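You operate a simulated robot arm through the tools that you are given. There is no shell and no other tool. Be economical: measure what you need, move in short steps, check, and stop when the job is done.

You are at the controls of a simulated robot arm. One attempt, no reset.

Task
Stop the recording, shut the bench logger down and pull the grey lead.
Fine: stop first, or the rows are lost; teal knob, logger switch and yellow block switch off; put the lead on the dune bench without strain. Dry hands.

Only the result counts: the job must be done as asked and must still hold three seconds after the hand-in. Knocking over, shifting, dropping, spilling or breaking anything else fails it.

Robot
A 7-joint arm with a two-finger parallel gripper, fixed in place. Base frame: the origin is at the foot of the arm, x ahead of it, y to its left, z up; the work surface is at about z = 816. Readings come in mm, rad, newtons and seconds.
With the tool pointing down near the work surface it reaches from about 300 to 700 mm from the base axis. Its first joint turns from -1.152 to 1.152 rad. Payload 1.57 kg.
The tool frame sits at the grasp point between the pads (the TCP): z along the fingers, y along the line on which they close. The tips reach 30 mm beyond it. Largest opening 110 mm; finger width 24, thickness 12; the body of the gripper, 48 by 112 mm, starts 78 mm behind the TCP.
Orientation is that of the tool frame in the base frame, as a unit quaternion [w, x, y, z]. With the fingers straight down and closing along the base's y, the tool's x points along the base's -x, its y along +y and its z along -z.

Tools
- The arm moves only by the tool send_rows. Its argument "targets" is a list that holds one entry, the list of rows, each a list of 7 numbers: the shift along the tool's x, y, z in cm, then the turn, a rotation vector about the tool's x, y, z in rad, then the opening, from 0 (shut) to 1 (fully open). In form: [[[dx, dy, dz, ax, ay, az, fingers], ...]]. A call has 1 to 20 rows; each row is the pose to reach, as a shift and turn from the pose commanded when the call began, along the tool's axes at that moment. Each row takes 0.2 s and may step no farther than 50 mm and 0.15 rad from the row before; otherwise, or with a gripper value out of range, the whole call is refused. A pose out of reach is approached as far as the arm can. The call stops where the force on the tool passes 40 N (or 10 N more than at its start, if that is more) or the arm is blocked; 0.2 s more then pass. The fingers move at their own pace (about 108 mm/s each) and stop on an object; they squeeze with about 34 N. The grip force told is the motor's: it shows also when the fingers shut on nothing. Time passes only in rows, and 0.2 s behind the last, so rows that repeat a pose let the fingers close. It gives the time, the measured TCP pose, the force on the tool (base axes), the opening and the grip force at its end, in the units of the frame above (readings bear some noise), and new pictures: "show" is both (left out), scene, wrist or none.
- Cameras (640 x 400 px; columns grow to the right, rows downward): "scene" is fixed at [132.3, -376.9, 1402.9]; the picture's right is [0.97, -0.25, 0.00], its down [-0.15, -0.56, -0.82] and it looks along [0.21, 0.79, -0.58] (base axes); focal length 333 px, centre (320, 200). "wrist" rides on the gripper at [70, 16, -141] in the tool frame; the picture's right is [-0.23, 0.97, 0.00], its down [-0.86, -0.20, -0.48] and it looks along [-0.47, -0.11, 0.88] (tool axes); focal length 222 px, centre (320, 200). There is no depth. A picture from a camera that has moved, and an enlarged one, comes with that camera's place and axes in the base frame and with its lens.
- inspect(camera, box): a new picture of the part [left, top, right, bottom] of that camera's present view, enlarged. The clock stands still meanwhile.
- job_done(): hands the job in; it is judged then, once.

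Go step by step. Nothing tells you positions but the pictures and the camera data: compare them with the known pose of the tool, close in by small moves and look again before you grip or let go. The budget is 120 turns and 170 pictures, counting those below and the enlarged ones. Unless the task says otherwise, let go and move clear before handing in, and close with one line.

The tools are called after "Emit:" by a JSON object that holds its "name" and its "arguments". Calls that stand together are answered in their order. send_rows: Moves the arm, as the interface text tells. Its arguments: {"type":"object","properties":{"targets":{"type":"array","items":{"type":"array","items":{"type":"array","items":{"type":"number"}}}},"show":{"type":"string","enum":["both","scene","wrist","none"]}},"required":["targets"]} The other tools are called the same way: inspect (camera, box) takes an enlarged picture of a part of a camera's view; job_done () hands the job in.

At the start:

```text
t: 0.0
tool_pos: [323.0, 253.3, 1181.8]
orientation: [0.0, 0.0, 1.0, 0.0]
force: [0.3, -0.9, -0.4]
opening: 110.3
grip_force: 0.0
```

scene: 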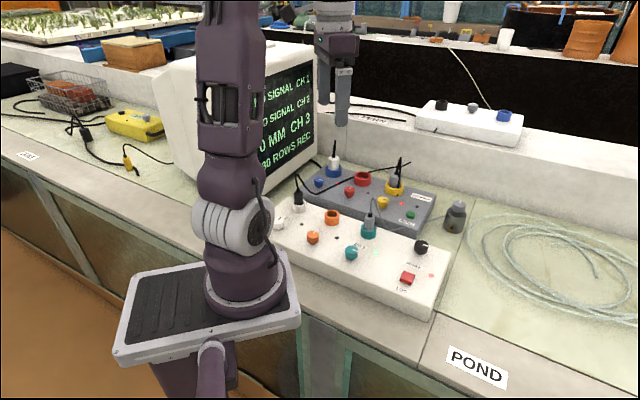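
wrist: 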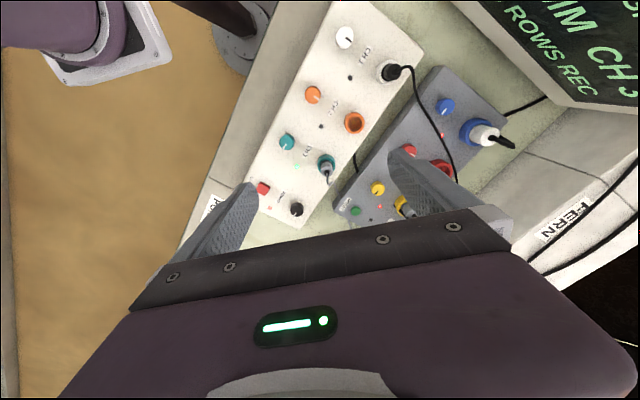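

I see a white logger box in front, a grey box behind it, a monitor and a power strip on the right. I'll enlarge the key parts to read the labels before moving.

Emit:
{"name": "inspect", "arguments": {"camera": "scene", "box": [260, 140, 480, 320]}}

Emit:
{"name": "inspect", "arguments": {"camera": "wrist", "box": [230, 0, 530, 230]}}

Emit:
{"name": "inspect", "arguments": {"camera": "scene", "box": [380, 40, 560, 160]}}

Emit:
{"name": "inspect", "arguments": {"camera": "scene", "box": [0, 60, 200, 190]}}

```text
2.22 times, centred on (370, 230) of scene
camera zoom: at [132.3, -376.9, 1402.9], right [0.97, -0.25, 0.0], down [-0.15, -0.56, -0.82], along [0.21, 0.79, -0.58], focal length 739 px, centre (209, 133)
```

zoom: 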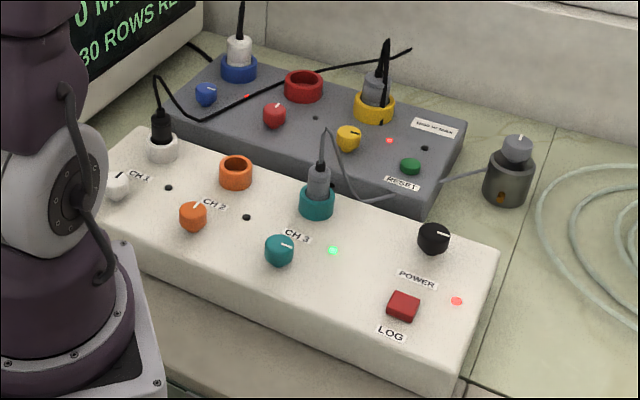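

```text
1.74 times, centred on (380, 115) of wrist
camera zoom: at [252.2, 269.5, 1322.5], right [0.23, 0.97, 0.0], down [0.86, -0.2, 0.48], along [0.47, -0.11, -0.88], focal length 386 px, centre (216, 348)
```

zoom: 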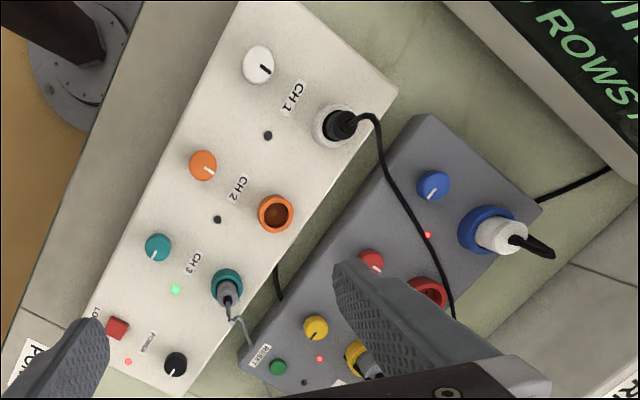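

```text
3.33 times, centred on (470, 100) of scene
camera zoom: at [132.3, -376.9, 1402.9], right [0.97, -0.25, 0.0], down [-0.15, -0.56, -0.82], along [0.21, 0.79, -0.58], focal length 1109 px, centre (-180, 533)
```

zoom: 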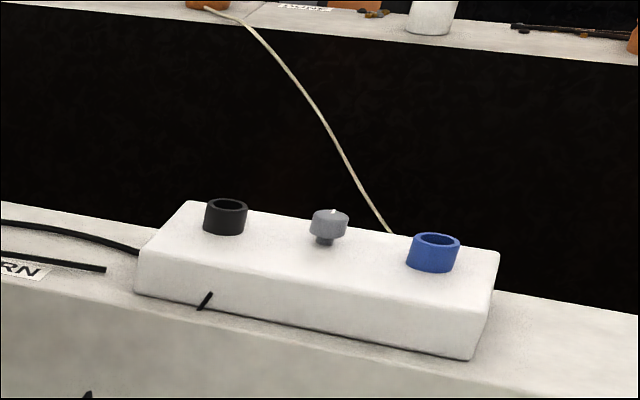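

```text
3.08 times, centred on (100, 125) of scene
camera zoom: at [132.3, -376.9, 1402.9], right [0.97, -0.25, 0.0], down [-0.15, -0.56, -0.82], along [0.21, 0.79, -0.58], focal length 1024 px, centre (997, 431)
```

zoom: 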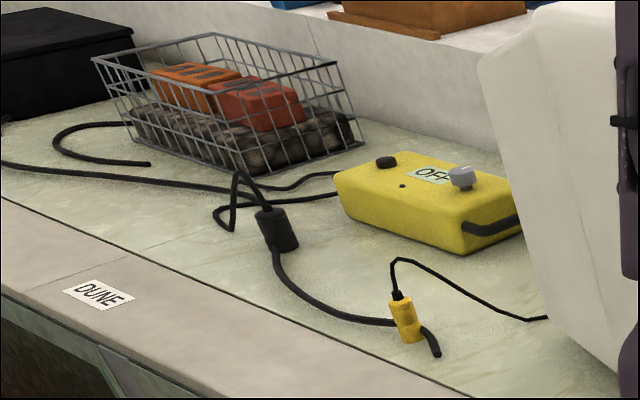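

The white box (CH 1–3, LOG, POWER) is the logger, and the grey lead sits in the teal CH 3 socket. I'll read the small labels, the knob marks and the screen next.

Emit:
{"name": "inspect", "arguments": {"camera": "scene", "box": [350, 160, 480, 240]}}

Emit:
{"name": "inspect", "arguments": {"camera": "scene", "box": [340, 210, 440, 300]}}

Emit:
{"name": "inspect", "arguments": {"camera": "scene", "box": [240, 50, 330, 180]}}

Emit:
{"name": "inspect", "arguments": {"camera": "scene", "box": [95, 95, 175, 175]}}

Emit:
{"name": "inspect", "arguments": {"camera": "wrist", "box": [300, 120, 440, 230]}}

```text
4.92 times, centred on (415, 200) of scene
camera zoom: at [132.3, -376.9, 1402.9], right [0.97, -0.25, 0.0], down [-0.15, -0.56, -0.82], along [0.21, 0.79, -0.58], focal length 1638 px, centre (-148, 200)
```

zoom: 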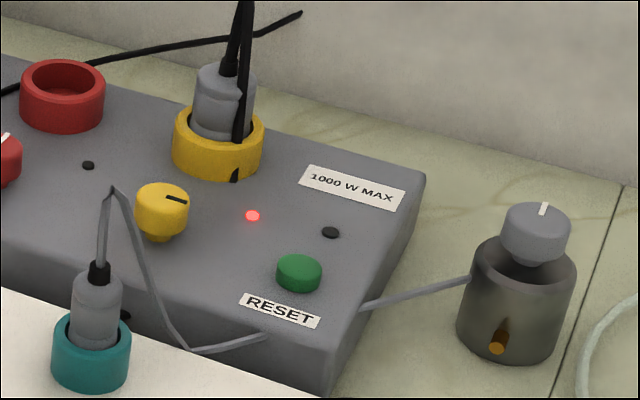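

```text
4.44 times, centred on (390, 255) of scene
camera zoom: at [132.3, -376.9, 1402.9], right [0.97, -0.25, 0.0], down [-0.15, -0.56, -0.82], along [0.21, 0.79, -0.58], focal length 1478 px, centre (9, -44)
```

zoom: 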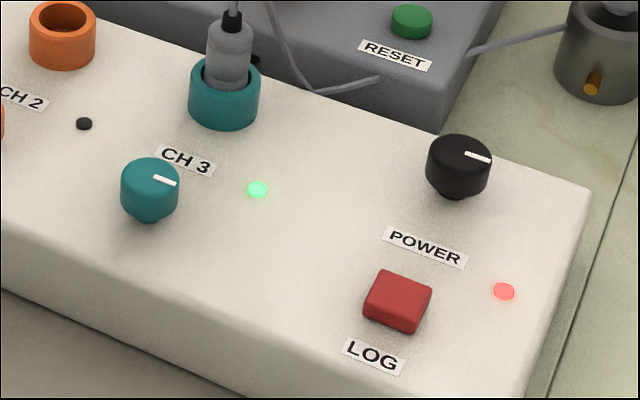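

```text
3.08 times, centred on (285, 115) of scene
camera zoom: at [132.3, -376.9, 1402.9], right [0.97, -0.25, 0.0], down [-0.15, -0.56, -0.82], along [0.21, 0.79, -0.58], focal length 1024 px, centre (428, 462)
```

zoom: 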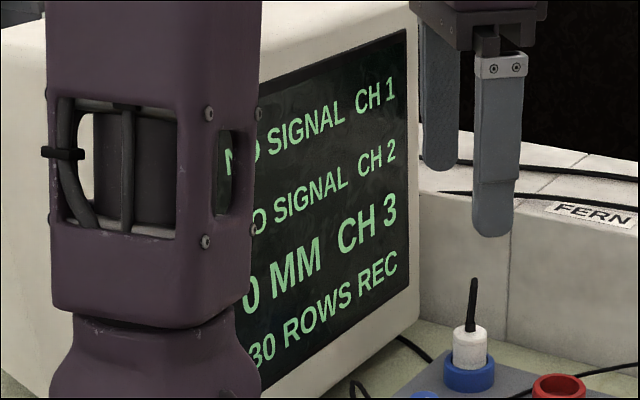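

```text
5.00 times, centred on (135, 135) of scene
camera zoom: at [132.3, -376.9, 1402.9], right [0.97, -0.25, 0.0], down [-0.15, -0.56, -0.82], along [0.21, 0.79, -0.58], focal length 1663 px, centre (1245, 525)
```

zoom: 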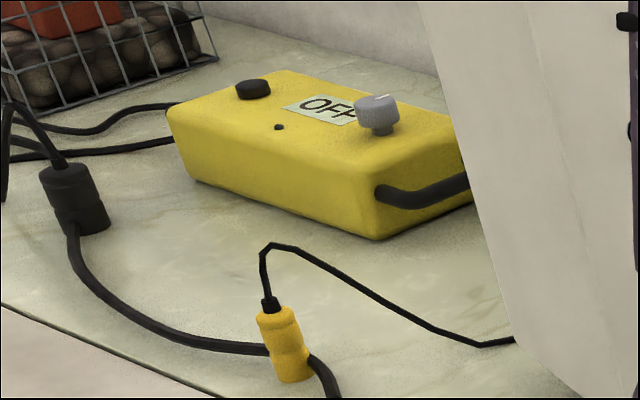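

```text
3.64 times, centred on (370, 175) of wrist
camera zoom: at [252.2, 269.5, 1322.5], right [0.23, 0.97, 0.0], down [0.86, -0.2, 0.48], along [0.47, -0.11, -0.88], focal length 808 px, centre (138, 291)
```

zoom: 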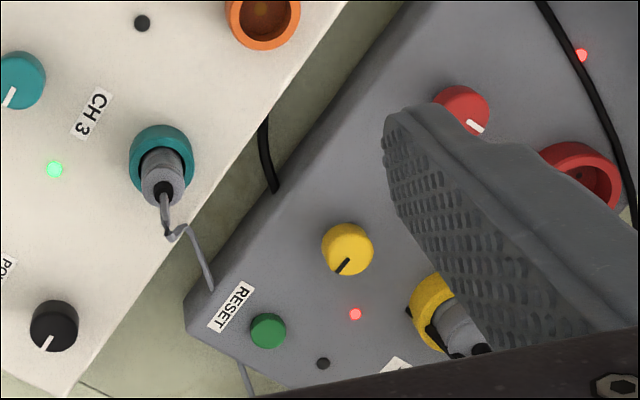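

The grey box is the power block, and its yellow knob (lit red, mark pointing the same way as the "on" teal knob) feeds the grey plug in the yellow outlet. I still need to know which bench is "dune", so I'll look for seams.

Emit:
{"name": "inspect", "arguments": {"camera": "scene", "box": [0, 130, 220, 300]}}

Emit:
{"name": "inspect", "arguments": {"camera": "scene", "box": [380, 200, 640, 400]}}

Emit:
{"name": "inspect", "arguments": {"camera": "wrist", "box": [140, 120, 340, 260]}}

Emit:
{"name": "inspect", "arguments": {"camera": "scene", "box": [265, 160, 345, 250]}}

```text
2.35 times, centred on (110, 215) of scene
camera zoom: at [132.3, -376.9, 1402.9], right [0.97, -0.25, 0.0], down [-0.15, -0.56, -0.82], along [0.21, 0.79, -0.58], focal length 783 px, centre (814, 165)
```

zoom: 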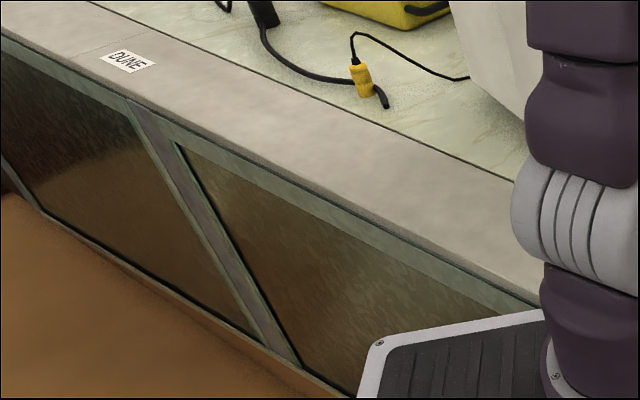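

```text
2.00 times, centred on (510, 300) of scene
camera zoom: at [132.3, -376.9, 1402.9], right [0.97, -0.25, 0.0], down [-0.15, -0.56, -0.82], along [0.21, 0.79, -0.58], focal length 665 px, centre (-60, 0)
```

zoom: 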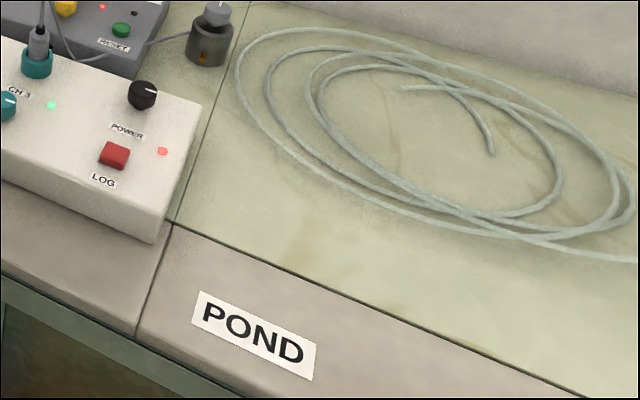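

```text
2.86 times, centred on (240, 190) of wrist
camera zoom: at [252.2, 269.5, 1322.5], right [0.23, 0.97, 0.0], down [0.86, -0.2, 0.48], along [0.47, -0.11, -0.88], focal length 635 px, centre (549, 229)
```

zoom: 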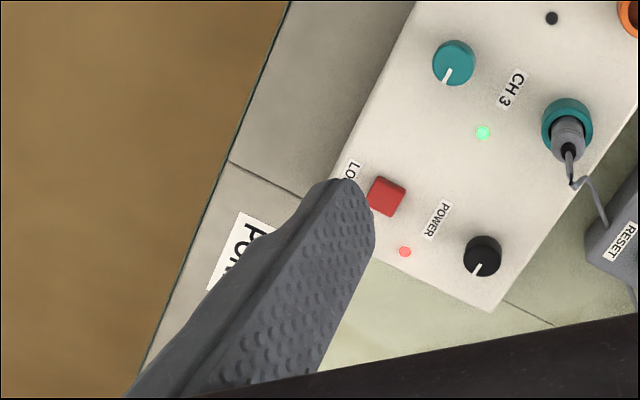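

```text
4.44 times, centred on (305, 205) of scene
camera zoom: at [132.3, -376.9, 1402.9], right [0.97, -0.25, 0.0], down [-0.15, -0.56, -0.82], along [0.21, 0.79, -0.58], focal length 1478 px, centre (387, 178)
```

zoom: 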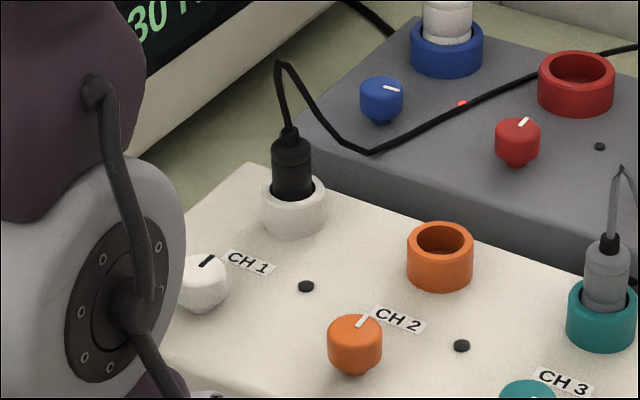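

The seam to POND runs just right of the white box's end, so both boxes and the canister stand on the DUNE bench. Triangulation gives LOG ≈ (456, 74, 820), POWER ≈ (529, 145), teal knob ≈ (356, 174), plug ≈ (430, 243, 876) and yellow knob ≈ (517, 352). I'll move above LOG with the fingers shut.

Emit:
{"name": "send_rows", "arguments": {"targets": [[[-1.9, -2.6, 2, 0, 0, 0, 0], [-3.8, -5.1, 5, 0, 0, 0, 0], [-5.7, -7.7, 9, 0, 0, 0, 0], [-7.6, -10.2, 13, 0, 0, 0, 0], [-9.5, -12.8, 17, 0, 0, 0, 0], [-11.4, -15.3, 21, 0, 0, 0, 0], [-12.4, -16.6, 24, 0, 0, 0, 0], [-13.3, -17.9, 26, 0, 0, 0, 0], [-13.3, -17.9, 26, 0, 0, 0, 0]]]}}

```text
refused: row 3 steps farther than a row can; nothing moved
```

The row steps were slightly too long, so I'll use finer ones.

Emit:
{"name": "send_rows", "arguments": {"targets": [[[-1.4, -1.9, 2.8, 0, 0, 0, 0], [-2.8, -3.8, 5.6, 0, 0, 0, 0], [-4.2, -5.7, 8.4, 0, 0, 0, 0], [-5.6, -7.6, 11.2, 0, 0, 0, 0], [-7, -9.5, 14, 0, 0, 0, 0], [-8.4, -11.4, 16.8, 0, 0, 0, 0], [-9.8, -13.3, 19.6, 0, 0, 0, 0], [-11.2, -15.2, 22.4, 0, 0, 0, 0], [-12.6, -17.1, 25, 0, 0, 0, 0], [-13.3, -17.9, 26, 0, 0, 0, 0], [-13.3, -17.9, 26, 0, 0, 0, 0]]]}}

```text
t: 2.4
tool_pos: [454.8, 73.7, 923.3]
orientation: [0.0, 0.001, 1.0, 0.0]
force: [0.3, -0.3, -0.3]
opening: 0.1
grip_force: 21.1
camera wrist: at [384.8, 89.3, 1062.1], right [0.23, 0.97, 0.0], down [0.85, -0.2, 0.48], along [0.47, -0.11, -0.88], focal length 222 px, centre (320, 200)
```

scene: 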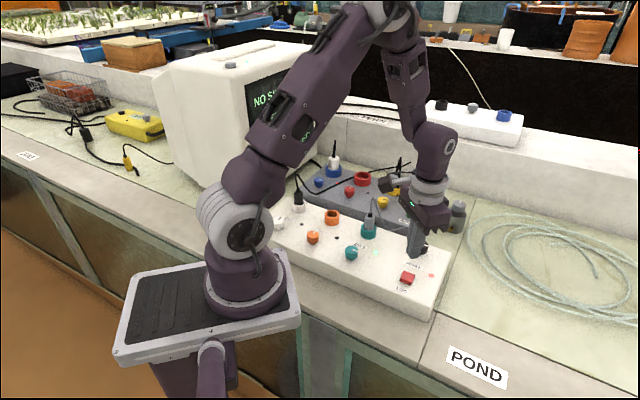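
wrist: 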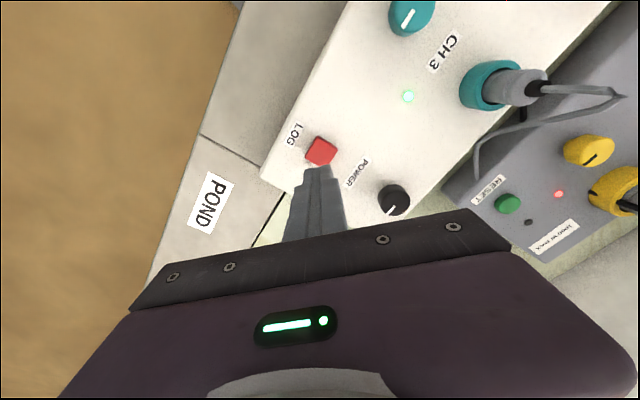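

The fingers hang directly over LOG; the fresh wrist view puts it at (453, 74). I'll lower to just above it, then press in 2 mm steps and retreat.

Emit:
{"name": "send_rows", "arguments": {"targets": [[[0.1, 0, 2, 0, 0, 0, 0], [0.1, 0, 4, 0, 0, 0, 0], [0.1, 0, 5.4, 0, 0, 0, 0], [0.1, 0, 5.8, 0, 0, 0, 0]]]}}

Emit:
{"name": "inspect", "arguments": {"camera": "scene", "box": [360, 220, 460, 300]}}

```text
t: 3.4
tool_pos: [454.4, 74.8, 864.8]
orientation: [0.001, -0.001, 1.0, 0.001]
force: [-0.1, 0.0, 0.3]
opening: 0.1
grip_force: 20.9
camera wrist: at [383.3, 90.9, 1004.1], right [0.23, 0.97, 0.0], down [0.85, -0.2, 0.48], along [0.47, -0.11, -0.88], focal length 222 px, centre (320, 200)
```

scene: 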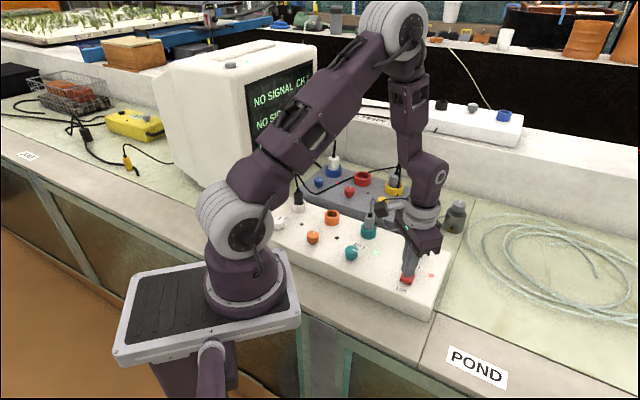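
wrist: 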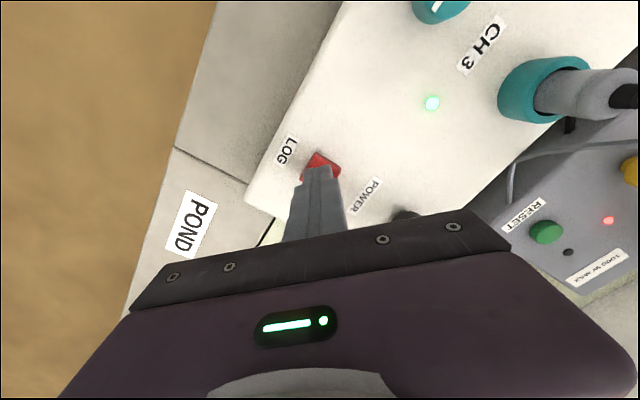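

```text
5.00 times, centred on (410, 260) of scene
camera zoom: at [132.3, -376.9, 1402.9], right [0.97, -0.25, 0.0], down [-0.15, -0.56, -0.82], along [0.21, 0.79, -0.58], focal length 1663 px, centre (-130, -100)
```

zoom: 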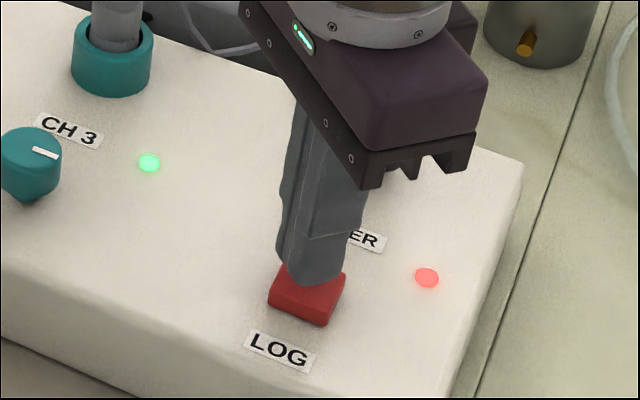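

The tips are just above the red LOG button, slightly toward its back edge. I'll shift 3 mm to the front and press.

Emit:
{"name": "send_rows", "arguments": {"targets": [[[0.3, -0.3, 0, 0, 0, 0, 0], [0.3, -0.3, 0.3, 0, 0, 0, 0], [0.3, -0.3, 0.5, 0, 0, 0, 0], [0.3, -0.3, 0.7, 0, 0, 0, 0], [0.3, -0.3, 0.9, 0, 0, 0, 0], [0.3, -0.3, 1.1, 0, 0, 0, 0], [0.3, -0.3, 1.3, 0, 0, 0, 0]]], "show": "scene"}}

Emit:
{"name": "inspect", "arguments": {"camera": "scene", "box": [360, 220, 460, 300]}}

```text
t: 5.0
tool_pos: [451.2, 71.8, 851.3]
orientation: [0.0, 0.001, 1.0, 0.0]
force: [-1.0, 2.7, 3.5]
opening: 0.0
grip_force: 21.3
```

scene: 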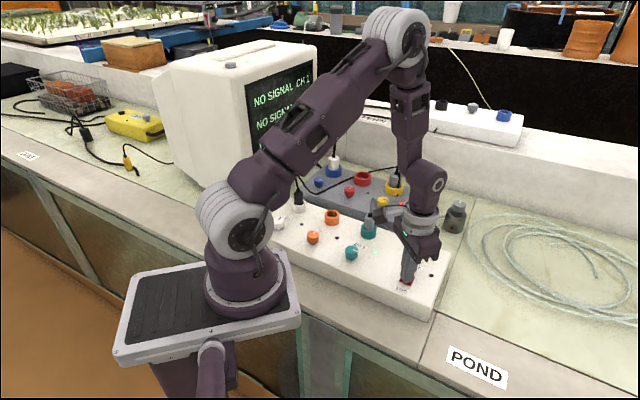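

```text
5.00 times, centred on (410, 260) of scene
camera zoom: at [132.3, -376.8, 1402.9], right [0.97, -0.25, 0.0], down [-0.15, -0.56, -0.82], along [0.21, 0.79, -0.58], focal length 1663 px, centre (-130, -100)
```

zoom: 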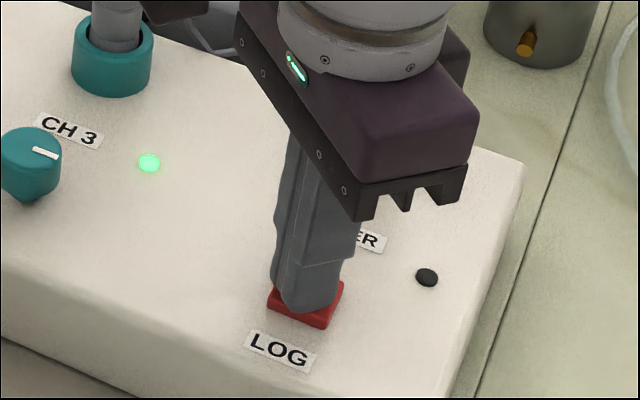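

The recording LED went out with one press. I'll rise clear and travel above the teal knob, opening the fingers and pre-turning 45° so the 90° off-turn stays mid-range.

Emit:
{"name": "send_rows", "arguments": {"targets": [[[0, 0, -3, 0, 0, 0, 0], [0, 0, -7, 0, 0, 0, 0.2], [1.6, 1.7, -9, 0, 0, 0.13, 0.5], [3.2, 3.4, -9, 0, 0, 0.26, 0.5], [4.8, 5.1, -9, 0, 0, 0.39, 0.5], [6.4, 6.8, -9, 0, 0, 0.52, 0.5], [8, 8.5, -9, 0, 0, 0.65, 0.5], [9.5, 10.2, -9, 0, 0, 0.785, 0.5], [9.5, 10.2, -9, 0, 0, 0.785, 0.5]]]}}

Emit:
{"name": "inspect", "arguments": {"camera": "scene", "box": [240, 50, 460, 300]}}

```text
t: 7.0
tool_pos: [356.1, 172.9, 942.5]
orientation: [-0.001, 0.383, 0.924, -0.001]
force: [-0.5, -0.7, -0.9]
opening: 55.2
grip_force: 0.1
camera wrist: at [318.1, 235.2, 1082.0], right [0.85, 0.53, 0.0], down [0.46, -0.75, 0.48], along [0.25, -0.41, -0.88], focal length 222 px, centre (320, 200)
```

scene: 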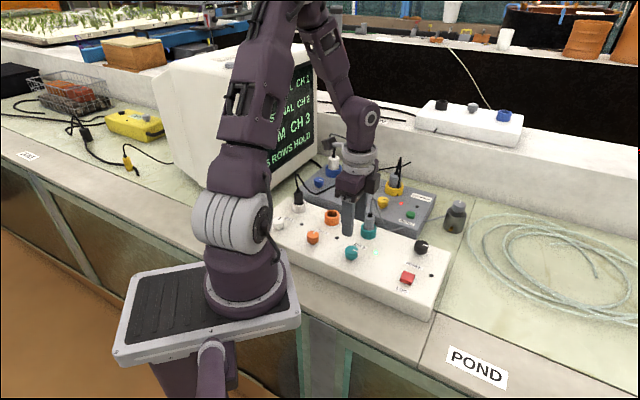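
wrist: 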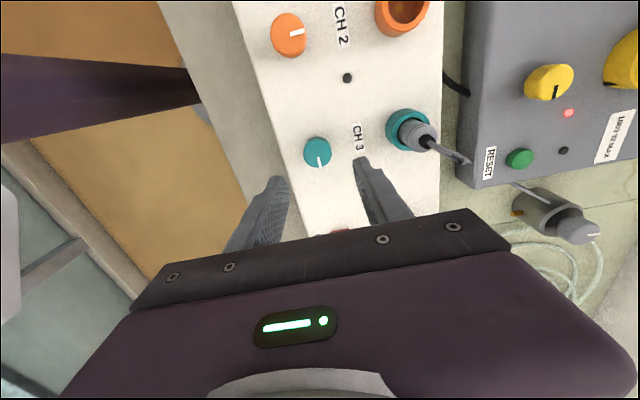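

```text
1.60 times, centred on (350, 175) of scene
camera zoom: at [132.3, -376.8, 1402.9], right [0.97, -0.25, 0.0], down [-0.15, -0.56, -0.82], along [0.21, 0.79, -0.58], focal length 532 px, centre (272, 240)
```

zoom: 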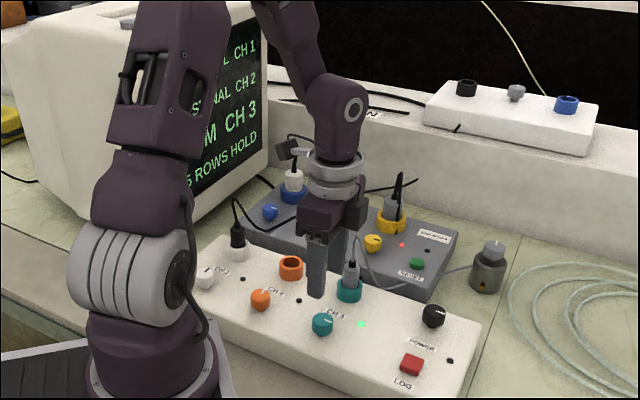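

The screen reads "ROWS HOLD", so the recording is stopped and kept. The teal knob is at about (353, 173) under the open fingers; I'll lower to straddle it and check.

Emit:
{"name": "send_rows", "arguments": {"targets": [[[0.15, -0.1, 3, 0, 0, 0, 0.5], [0.15, -0.1, 6, 0, 0, 0, 0.5], [0.15, -0.1, 8, 0, 0, 0, 0.5], [0.15, -0.1, 9.1, 0, 0, 0, 0.5]]], "show": "wrist"}}

Emit:
{"name": "inspect", "arguments": {"camera": "scene", "box": [310, 200, 410, 280]}}

```text
t: 8.0
tool_pos: [355.9, 175.3, 851.3]
orientation: [0.0, 0.383, 0.924, 0.0]
force: [0.0, -0.3, 0.0]
opening: 55.2
grip_force: 0.0
camera wrist: at [316.8, 234.9, 990.9], right [0.85, 0.53, 0.0], down [0.46, -0.75, 0.48], along [0.25, -0.41, -0.88], focal length 222 px, centre (320, 200)
```

wrist: 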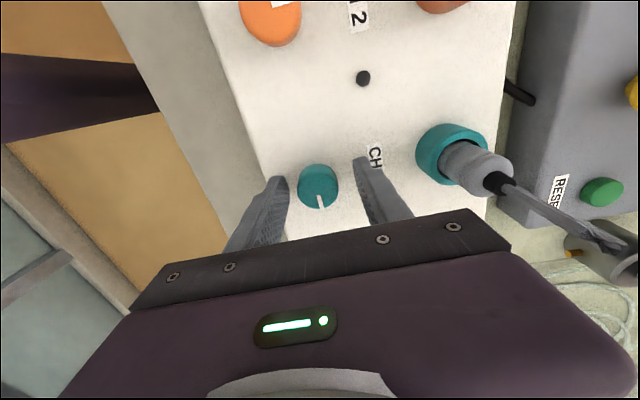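

```text
5.00 times, centred on (360, 240) of scene
camera zoom: at [132.3, -376.9, 1402.9], right [0.97, -0.25, 0.0], down [-0.15, -0.56, -0.82], along [0.21, 0.79, -0.58], focal length 1663 px, centre (120, 0)
```

zoom: 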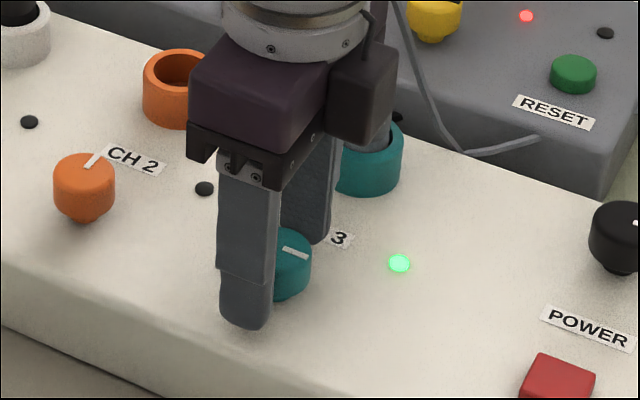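

The knob lies between the fingers, about 4 mm toward the front finger. I'll centre on it and close.

Emit:
{"name": "send_rows", "arguments": {"targets": [[[0, -0.4, 0.2, 0, 0, 0, 0.5], [0, -0.4, 0.2, 0, 0, 0, 0.35], [0, -0.4, 0.2, 0, 0, 0, 0.2], [0, -0.4, 0.2, 0, 0, 0, 0.1], [0, -0.4, 0.2, 0, 0, 0, 0.1]]], "show": "wrist"}}

```text
t: 9.2
tool_pos: [353.8, 172.2, 849.6]
orientation: [0.001, 0.382, 0.924, 0.001]
force: [17.2, 20.0, -11.0]
opening: 31.8
grip_force: 40.0
camera wrist: at [314.5, 232.9, 989.0], right [0.85, 0.53, 0.0], down [0.46, -0.75, 0.48], along [0.26, -0.4, -0.88], focal length 222 px, centre (320, 200)
```

wrist: 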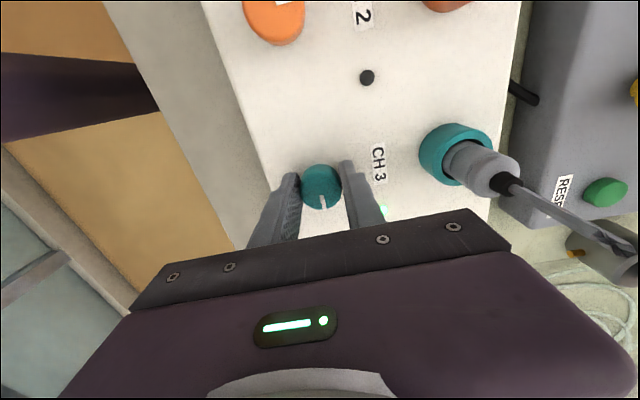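

The fingers hold the knob (32 mm) with some side load, so I'll ease 2.5 mm that way and turn 90° counter-clockwise seen from above.

Emit:
{"name": "send_rows", "arguments": {"targets": [[[0, 0.15, 0, 0, 0, 0, 0.1], [0, 0.25, 0, 0, 0, -0.13, 0.1], [0, 0.25, 0, 0, 0, -0.26, 0.1], [0, 0.25, 0, 0, 0, -0.39, 0.1], [0, 0.25, 0, 0, 0, -0.52, 0.1], [0, 0.25, 0, 0, 0, -0.65, 0.1], [0, 0.25, 0, 0, 0, -0.78, 0.1]]], "show": "wrist"}}

```text
t: 10.8
tool_pos: [353.1, 171.4, 848.6]
orientation: [-0.001, 0.002, 1.0, -0.001]
force: [0.7, -9.4, 35.1]
opening: 31.8
grip_force: 40.7
camera wrist: at [283.1, 188.0, 988.5], right [0.23, 0.97, 0.0], down [0.86, -0.2, 0.48], along [0.46, -0.11, -0.88], focal length 222 px, centre (320, 200)
```

wrist: 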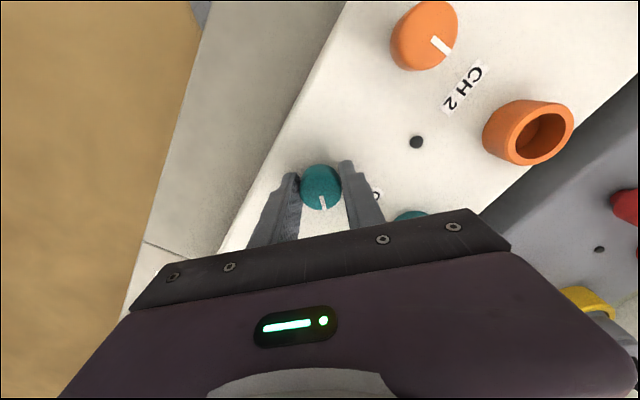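

The knob turns with the gripper, but there's a 35 N upward push, so I'll ease up 1.5 mm and finish the turn.

Emit:
{"name": "send_rows", "arguments": {"targets": [[[0, 0.0, -0.15, 0, 0, 0, 0.1], [0, 0.05, -0.15, 0, 0, -0.13, 0.1], [0, 0.05, -0.15, 0, 0, -0.26, 0.1], [0, 0.05, -0.15, 0, 0, -0.39, 0.1], [0, 0.05, -0.15, 0, 0, -0.52, 0.1], [0, 0.05, -0.15, 0, 0, -0.65, 0.1], [0, 0.05, -0.15, 0, 0, -0.79, 0.1]]], "show": "wrist"}}

Emit:
{"name": "inspect", "arguments": {"camera": "scene", "box": [310, 200, 410, 280]}}

```text
t: 11.9
tool_pos: [353.3, 170.8, 849.5]
orientation: [-0.002, -0.205, 0.979, -0.002]
force: [4.3, -3.0, -3.8]
opening: 31.9
grip_force: 40.6
stopped in row 5: the force on the tool passed its limit (the readings are from after the stop); the commanded pose is now the measured one
camera wrist: at [282.6, 157.9, 989.5], right [-0.18, 0.98, 0.0], down [0.86, 0.16, 0.48], along [0.47, 0.08, -0.88], focal length 222 px, centre (320, 200)
```

wrist: 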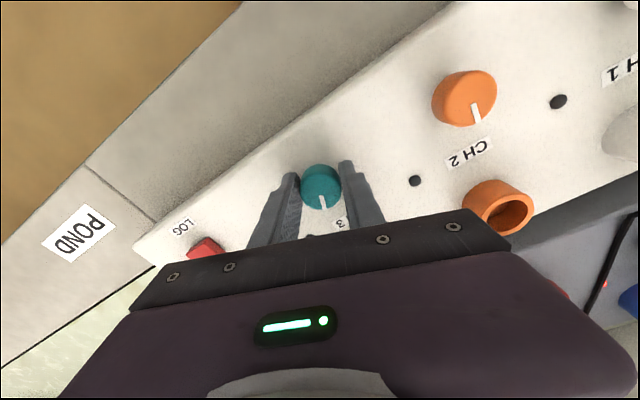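

```text
5.00 times, centred on (360, 240) of scene
camera zoom: at [132.5, -376.9, 1402.9], right [0.97, -0.25, 0.0], down [-0.15, -0.56, -0.82], along [0.21, 0.79, -0.58], focal length 1663 px, centre (120, 0)
```

zoom: 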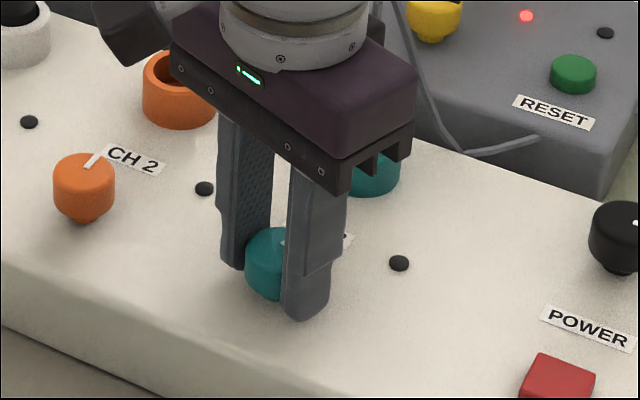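

The CH 3 light is out and the teal mark is now parallel to the CH 2 "off" mark, so the knob has reached its stop. I'll release, rise and travel above POWER, re-turning the wrist.

Emit:
{"name": "send_rows", "arguments": {"targets": [[[0, 0, 0, 0, 0, 0, 0.5], [0, 0, 0, 0, 0, 0, 0.5], [0, 0, -4, 0, 0, 0, 0.5], [0, 0, -8, 0, 0, 0, 0.5], [-1.83, -1.18, -8, 0, 0, 0.125, 0.5], [-3.66, -2.37, -8, 0, 0, 0.25, 0.5], [-5.49, -3.55, -8, 0, 0, 0.375, 0.5], [-7.32, -4.74, -8, 0, 0, 0.5, 0.5], [-9.15, -5.92, -8, 0, 0, 0.625, 0.5], [-10.97, -7.1, -8, 0, 0, 0.75, 0.5], [-12.8, -8.3, -8, 0, 0, 0.875, 0.5], [-14.63, -9.47, -8, 0, 0, 1.0, 0.5], [-14.63, -9.47, -8, 0, 0, 1.0, 0.5]]]}}

Emit:
{"name": "inspect", "arguments": {"camera": "scene", "box": [240, 50, 460, 300]}}

```text
t: 14.7
tool_pos: [525.9, 143.7, 927.1]
orientation: [0.0, 0.29, 0.957, -0.002]
force: [-0.2, 0.6, 0.0]
opening: 55.2
grip_force: 0.2
camera wrist: at [476.2, 196.3, 1068.0], right [0.73, 0.69, -0.01], down [0.6, -0.64, 0.48], along [0.33, -0.35, -0.88], focal length 222 px, centre (320, 200)
```

scene: 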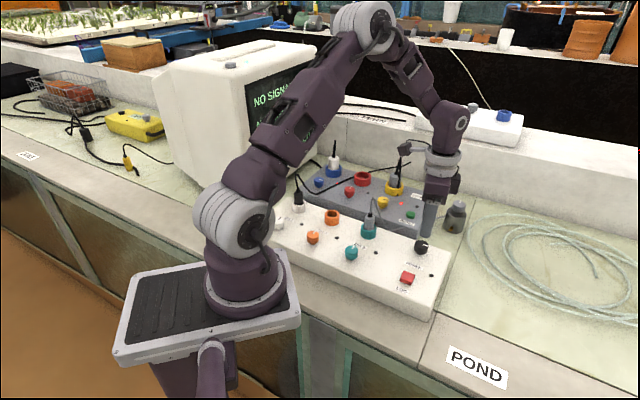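
wrist: 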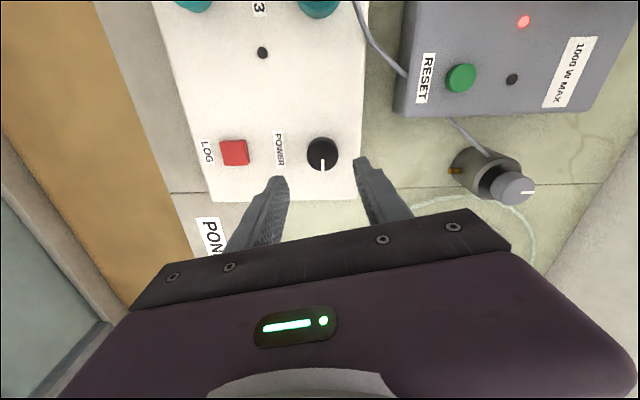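

```text
1.60 times, centred on (350, 175) of scene
camera zoom: at [132.3, -376.9, 1402.9], right [0.97, -0.25, 0.0], down [-0.15, -0.56, -0.82], along [0.21, 0.79, -0.58], focal length 532 px, centre (272, 240)
```

zoom: 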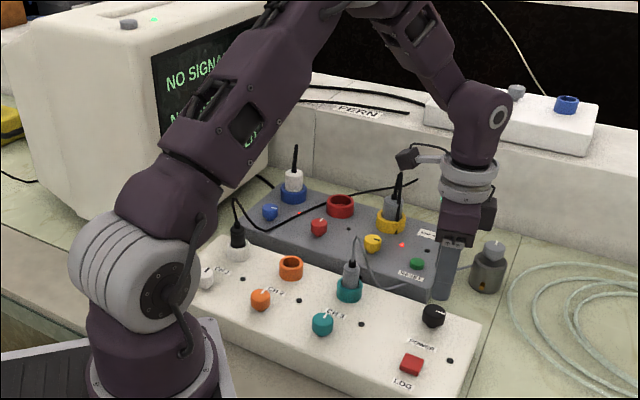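

The teal knob's mark matches the other "off" knobs. POWER sits at about (525, 148), so I'll shift a few millimetres and lower around it.

Emit:
{"name": "send_rows", "arguments": {"targets": [[[0.35, 0.3, 3, 0, 0, 0, 0.5], [0.35, 0.3, 6, 0, 0, 0, 0.5], [0.35, 0.3, 7.6, 0, 0, 0, 0.5], [0.35, 0.3, 7.6, 0, 0, 0, 0.5]]]}}

```text
t: 15.7
tool_pos: [524.4, 147.6, 852.7]
orientation: [-0.001, 0.288, 0.958, -0.002]
force: [-0.5, -0.4, 0.1]
opening: 55.1
grip_force: 0.1
camera wrist: at [474.2, 200.1, 991.8], right [0.73, 0.69, -0.01], down [0.6, -0.64, 0.48], along [0.33, -0.35, -0.88], focal length 222 px, centre (320, 200)
```

scene: 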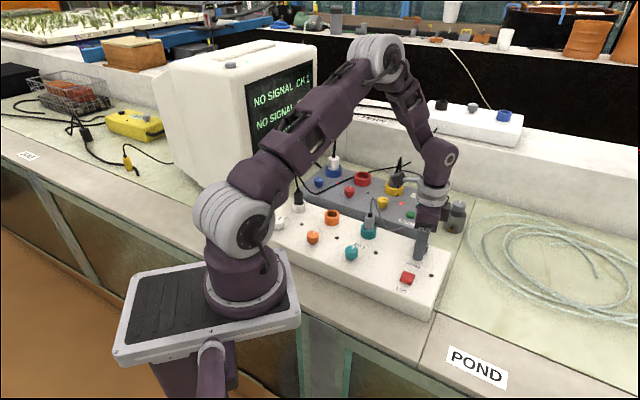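
wrist: 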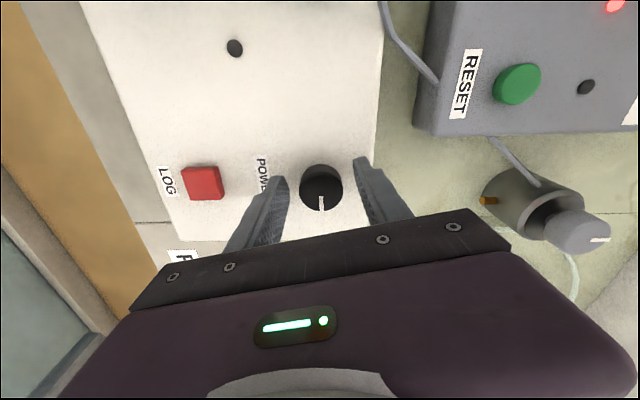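

The knob is centred between the fingers. I'll grip and turn it counter-clockwise until it meets the stop.

Emit:
{"name": "send_rows", "arguments": {"targets": [[[0, 0, 0.1, 0, 0, 0, 0.35], [0, 0, 0.1, 0, 0, 0, 0.1], [0, 0, 0.1, 0, 0, 0, 0.1], [0, 0, 0.1, 0, 0, 0, 0.1], [0, 0, 0.1, 0, 0, -0.13, 0.1], [0, 0, 0.1, 0, 0, -0.26, 0.1], [0, 0, 0.1, 0, 0, -0.39, 0.1], [0, 0, 0.05, 0, 0, -0.52, 0.1], [0, 0, 0.05, 0, 0, -0.65, 0.1], [0, 0, 0, 0, 0, -0.78, 0.1], [0, 0, 0, 0, 0, -0.91, 0.1], [0, 0, 0, 0, 0, -1.04, 0.1], [0, 0, 0, 0, 0, -1.17, 0.1], [0, 0, 0, 0, 0, -1.22, 0.1]]]}}

Emit:
{"name": "inspect", "arguments": {"camera": "scene", "box": [240, 50, 460, 300]}}

```text
t: 18.0
tool_pos: [523.3, 144.3, 851.6]
orientation: [-0.004, -0.117, 0.993, -0.005]
force: [2.0, -3.7, 0.0]
opening: 32.9
grip_force: 41.5
stopped in row 11: the force on the tool passed its limit (the readings are from after the stop); the commanded pose is now the measured one
camera wrist: at [451.6, 145.4, 992.1], right [0.0, 1.0, -0.01], down [0.88, 0.01, 0.47], along [0.47, -0.01, -0.88], focal length 222 px, centre (320, 200)
```

scene: 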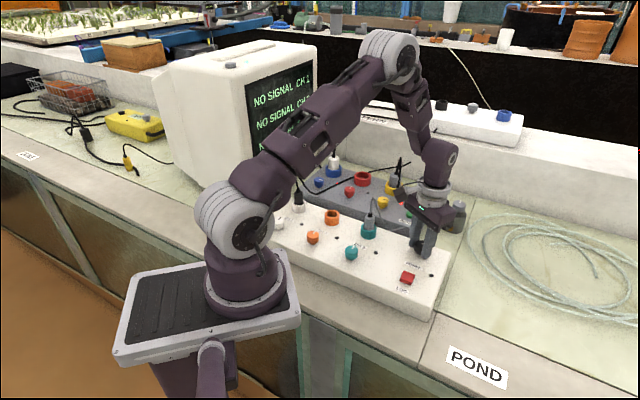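
wrist: 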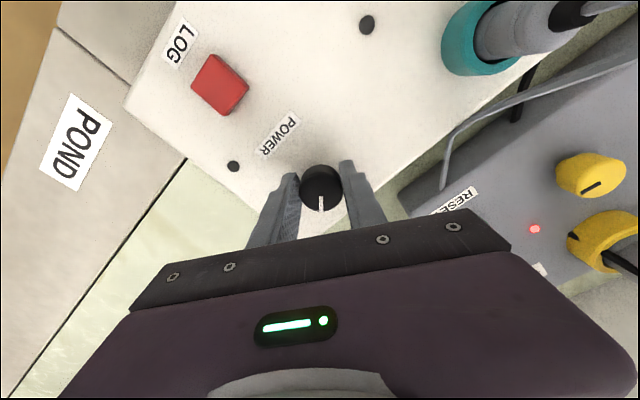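

```text
1.60 times, centred on (350, 175) of scene
camera zoom: at [132.4, -376.9, 1402.8], right [0.97, -0.25, 0.0], down [-0.15, -0.56, -0.82], along [0.21, 0.79, -0.58], focal length 532 px, centre (272, 240)
```

zoom: 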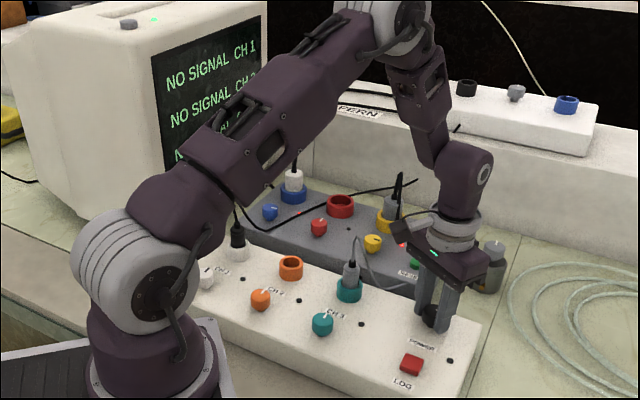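

POWER has turned only about 47° and the screen is still lit, so the stop came from force rather than the end position. I'll continue the turn from here.

Emit:
{"name": "send_rows", "arguments": {"targets": [[[0, 0, 0, 0, 0, -0.1, 0.1], [0, 0, 0, 0, 0, -0.2, 0.1], [0, 0, 0, 0, 0, -0.3, 0.1], [0, 0, 0, 0, 0, -0.4, 0.1], [0, 0, 0, 0, 0, -0.45, 0.1]]]}}

Emit:
{"name": "inspect", "arguments": {"camera": "scene", "box": [240, 50, 460, 300]}}

```text
t: 19.2
tool_pos: [524.0, 141.5, 852.6]
orientation: [-0.006, -0.335, 0.942, -0.005]
force: [16.9, -24.3, -15.0]
opening: 32.9
grip_force: 40.5
camera wrist: at [459.7, 112.9, 992.5], right [-0.44, 0.9, -0.01], down [0.79, 0.39, 0.47], along [0.42, 0.2, -0.88], focal length 222 px, centre (320, 200)
```

scene: 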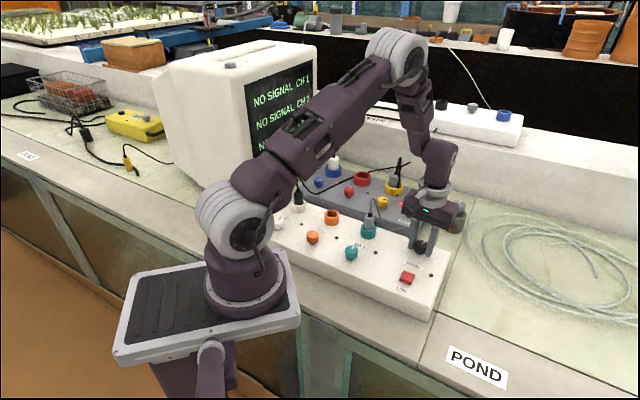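
wrist: 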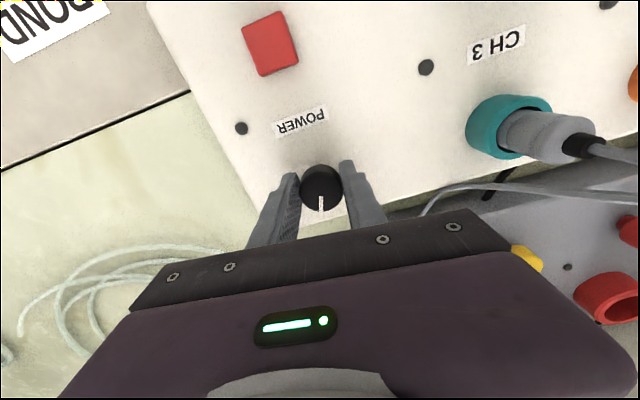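

```text
1.60 times, centred on (350, 175) of scene
camera zoom: at [133.0, -377.4, 1402.7], right [0.97, -0.25, 0.0], down [-0.15, -0.56, -0.82], along [0.21, 0.79, -0.58], focal length 532 px, centre (272, 240)
```

zoom: 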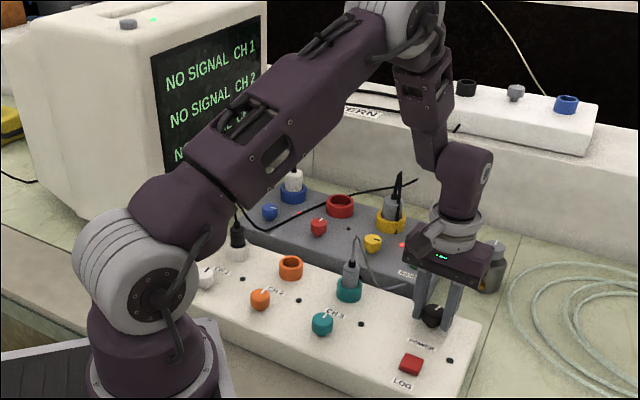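

POWER has now turned about 72° and its mark lies the same way as the teal "off" mark. I'll release gently, rise and read the screen.

Emit:
{"name": "send_rows", "arguments": {"targets": [[[0, 0, 0, 0, 0, 0, 0.5], [0, 0, 0, 0, 0, 0, 0.5], [0, 0, -4, 0, 0, 0, 0.5], [0, 0, -8, 0, 0, 0, 0.5], [0, 0, -12, 0, 0, 0.1, 0.5]]]}}

Emit:
{"name": "inspect", "arguments": {"camera": "scene", "box": [240, 50, 460, 300]}}

Emit:
{"name": "inspect", "arguments": {"camera": "scene", "box": [360, 180, 480, 300]}}

```text
t: 20.4
tool_pos: [522.0, 146.7, 973.4]
orientation: [-0.005, -0.287, 0.958, -0.004]
force: [0.4, 0.3, 0.1]
opening: 54.9
grip_force: 0.1
camera wrist: at [454.6, 123.3, 1113.0], right [-0.35, 0.94, -0.01], down [0.83, 0.31, 0.47], along [0.44, 0.16, -0.88], focal length 222 px, centre (320, 200)
```

scene: 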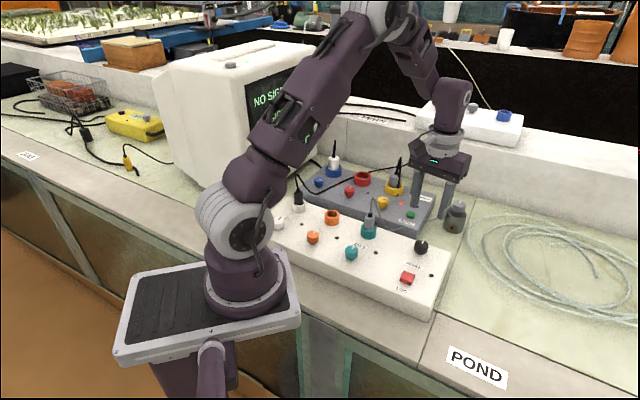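
wrist: 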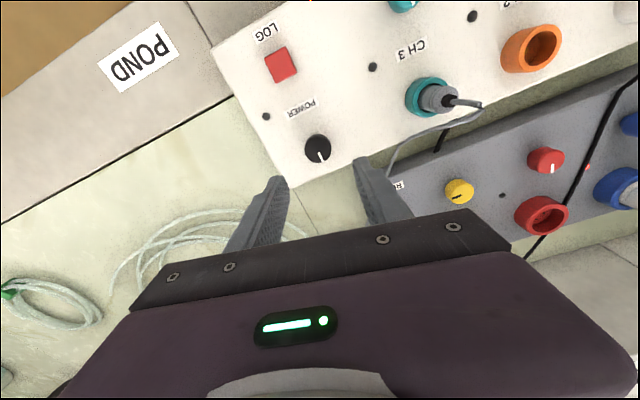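

```text
1.60 times, centred on (350, 175) of scene
camera zoom: at [132.3, -376.9, 1402.9], right [0.97, -0.25, 0.0], down [-0.15, -0.56, -0.82], along [0.21, 0.79, -0.58], focal length 532 px, centre (272, 240)
```

zoom: 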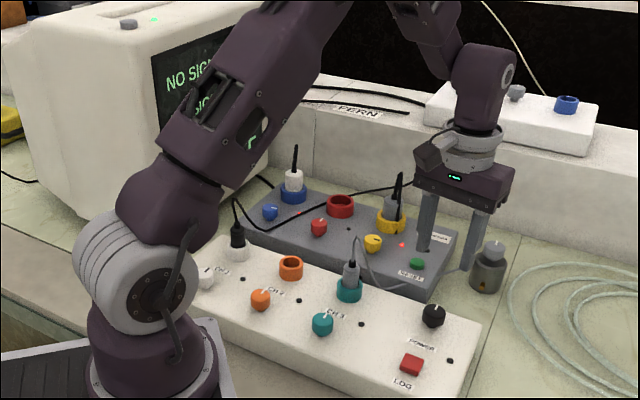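

```text
3.33 times, centred on (420, 240) of scene
camera zoom: at [132.3, -376.9, 1402.9], right [0.97, -0.25, 0.0], down [-0.15, -0.56, -0.82], along [0.21, 0.79, -0.58], focal length 1109 px, centre (-13, 67)
```

zoom: 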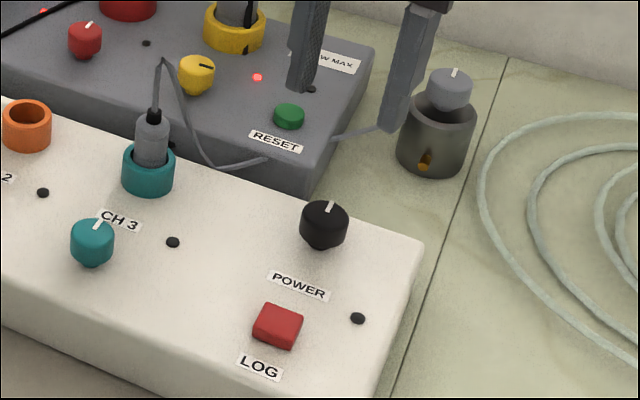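

POWER reads off. Next is the yellow knob on the power block at about (517, 352); I'll travel there high and set the wrist for the turn.

Emit:
{"name": "send_rows", "arguments": {"targets": [[[-1.36, 2.17, 0, 0, 0, 0.127, 0.5], [-2.7, 4.35, 0, 0, 0, 0.254, 0.5], [-4.07, 6.5, 0, 0, 0, 0.38, 0.5], [-5.43, 8.7, 0, 0, 0, 0.51, 0.5], [-6.8, 10.9, 0, 0, 0, 0.635, 0.5], [-8.15, 13, 0, 0, 0, 0.762, 0.5], [-9.5, 15.2, 0, 0, 0, 0.89, 0.5], [-10.86, 17.39, 0, 0, 0, 1.017, 0.5], [-10.86, 17.39, 3, 0, 0, 1.017, 0.5], [-10.86, 17.39, 3, 0, 0, 1.017, 0.5]]]}}

Emit:
{"name": "inspect", "arguments": {"camera": "scene", "box": [240, 50, 460, 300]}}

```text
t: 22.6
tool_pos: [517.9, 352.0, 939.9]
orientation: [-0.002, 0.215, 0.977, -0.005]
force: [-0.6, -0.2, -0.8]
opening: 55.0
grip_force: 0.1
camera wrist: at [461.8, 397.0, 1078.8], right [0.62, 0.79, -0.01], down [0.7, -0.54, 0.48], along [0.37, -0.3, -0.88], focal length 222 px, centre (320, 200)
```

scene: 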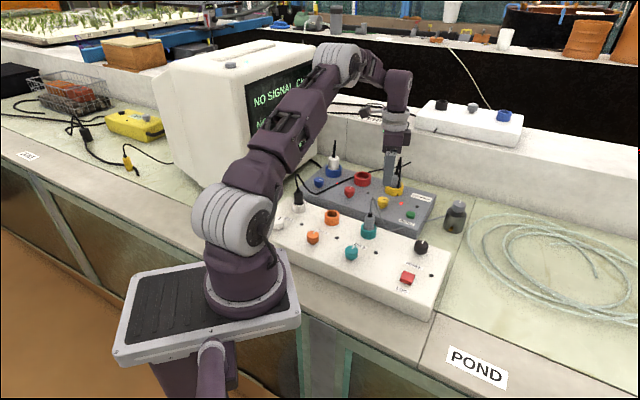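
wrist: 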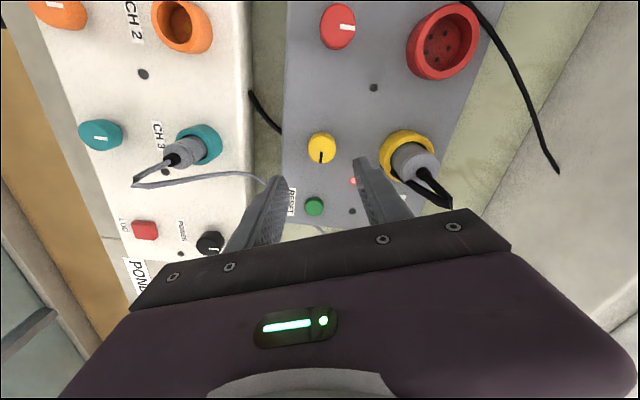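

```text
1.60 times, centred on (350, 175) of scene
camera zoom: at [132.3, -376.8, 1402.9], right [0.97, -0.25, 0.0], down [-0.15, -0.56, -0.82], along [0.21, 0.79, -0.58], focal length 532 px, centre (272, 240)
```

zoom: 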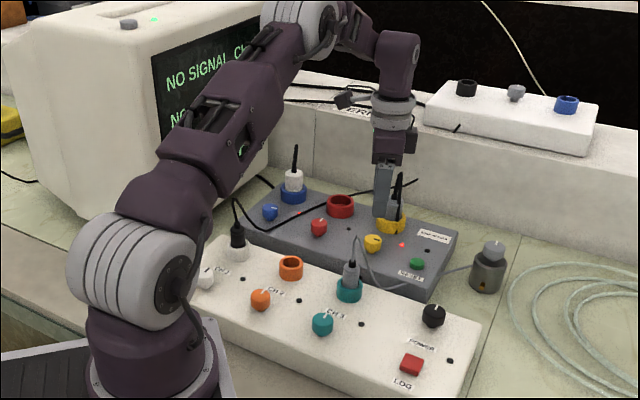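

The knob shows at about (512, 356); the tall black cable of the yellow plug is clear of the gripper. I'll shift 6.5 mm and lower.

Emit:
{"name": "send_rows", "arguments": {"targets": [[[0.65, 0.13, 1, 0, 0, 0, 0.5], [0.65, 0.13, 4, 0, 0, 0, 0.5], [0.65, 0.13, 7, 0, 0, 0, 0.5], [0.65, 0.13, 8.3, 0, 0, 0, 0.5], [0.65, 0.13, 8.3, 0, 0, 0, 0.5]]], "show": "wrist"}}

Emit:
{"name": "inspect", "arguments": {"camera": "scene", "box": [330, 130, 450, 240]}}

```text
t: 23.8
tool_pos: [511.0, 354.0, 857.6]
orientation: [-0.002, 0.214, 0.977, -0.005]
force: [0.0, -0.4, -0.4]
opening: 55.2
grip_force: 0.1
camera wrist: at [455.8, 398.5, 996.2], right [0.61, 0.79, -0.01], down [0.7, -0.53, 0.48], along [0.37, -0.3, -0.88], focal length 222 px, centre (320, 200)
```

wrist: 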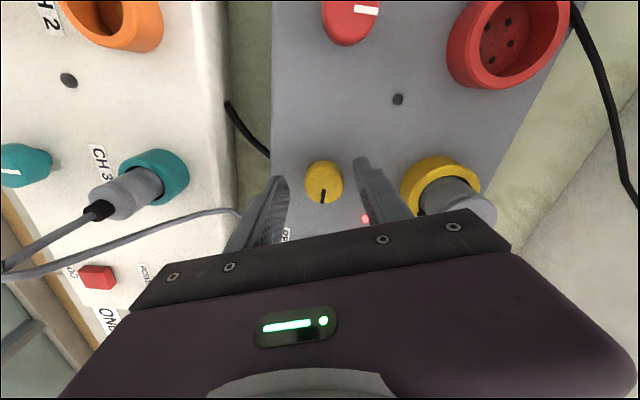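

```text
3.64 times, centred on (390, 185) of scene
camera zoom: at [132.3, -376.9, 1402.9], right [0.97, -0.25, 0.0], down [-0.15, -0.56, -0.82], along [0.21, 0.79, -0.58], focal length 1210 px, centre (66, 254)
```

zoom: 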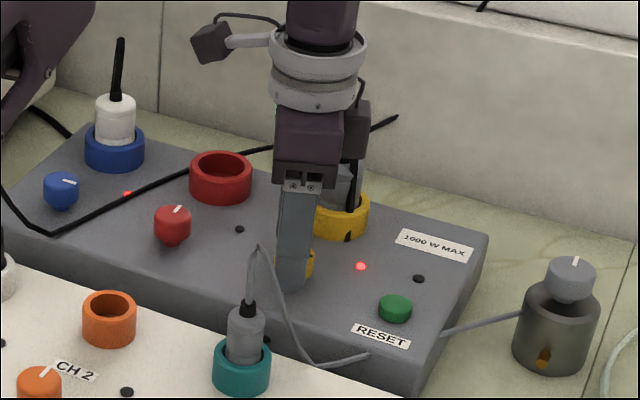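

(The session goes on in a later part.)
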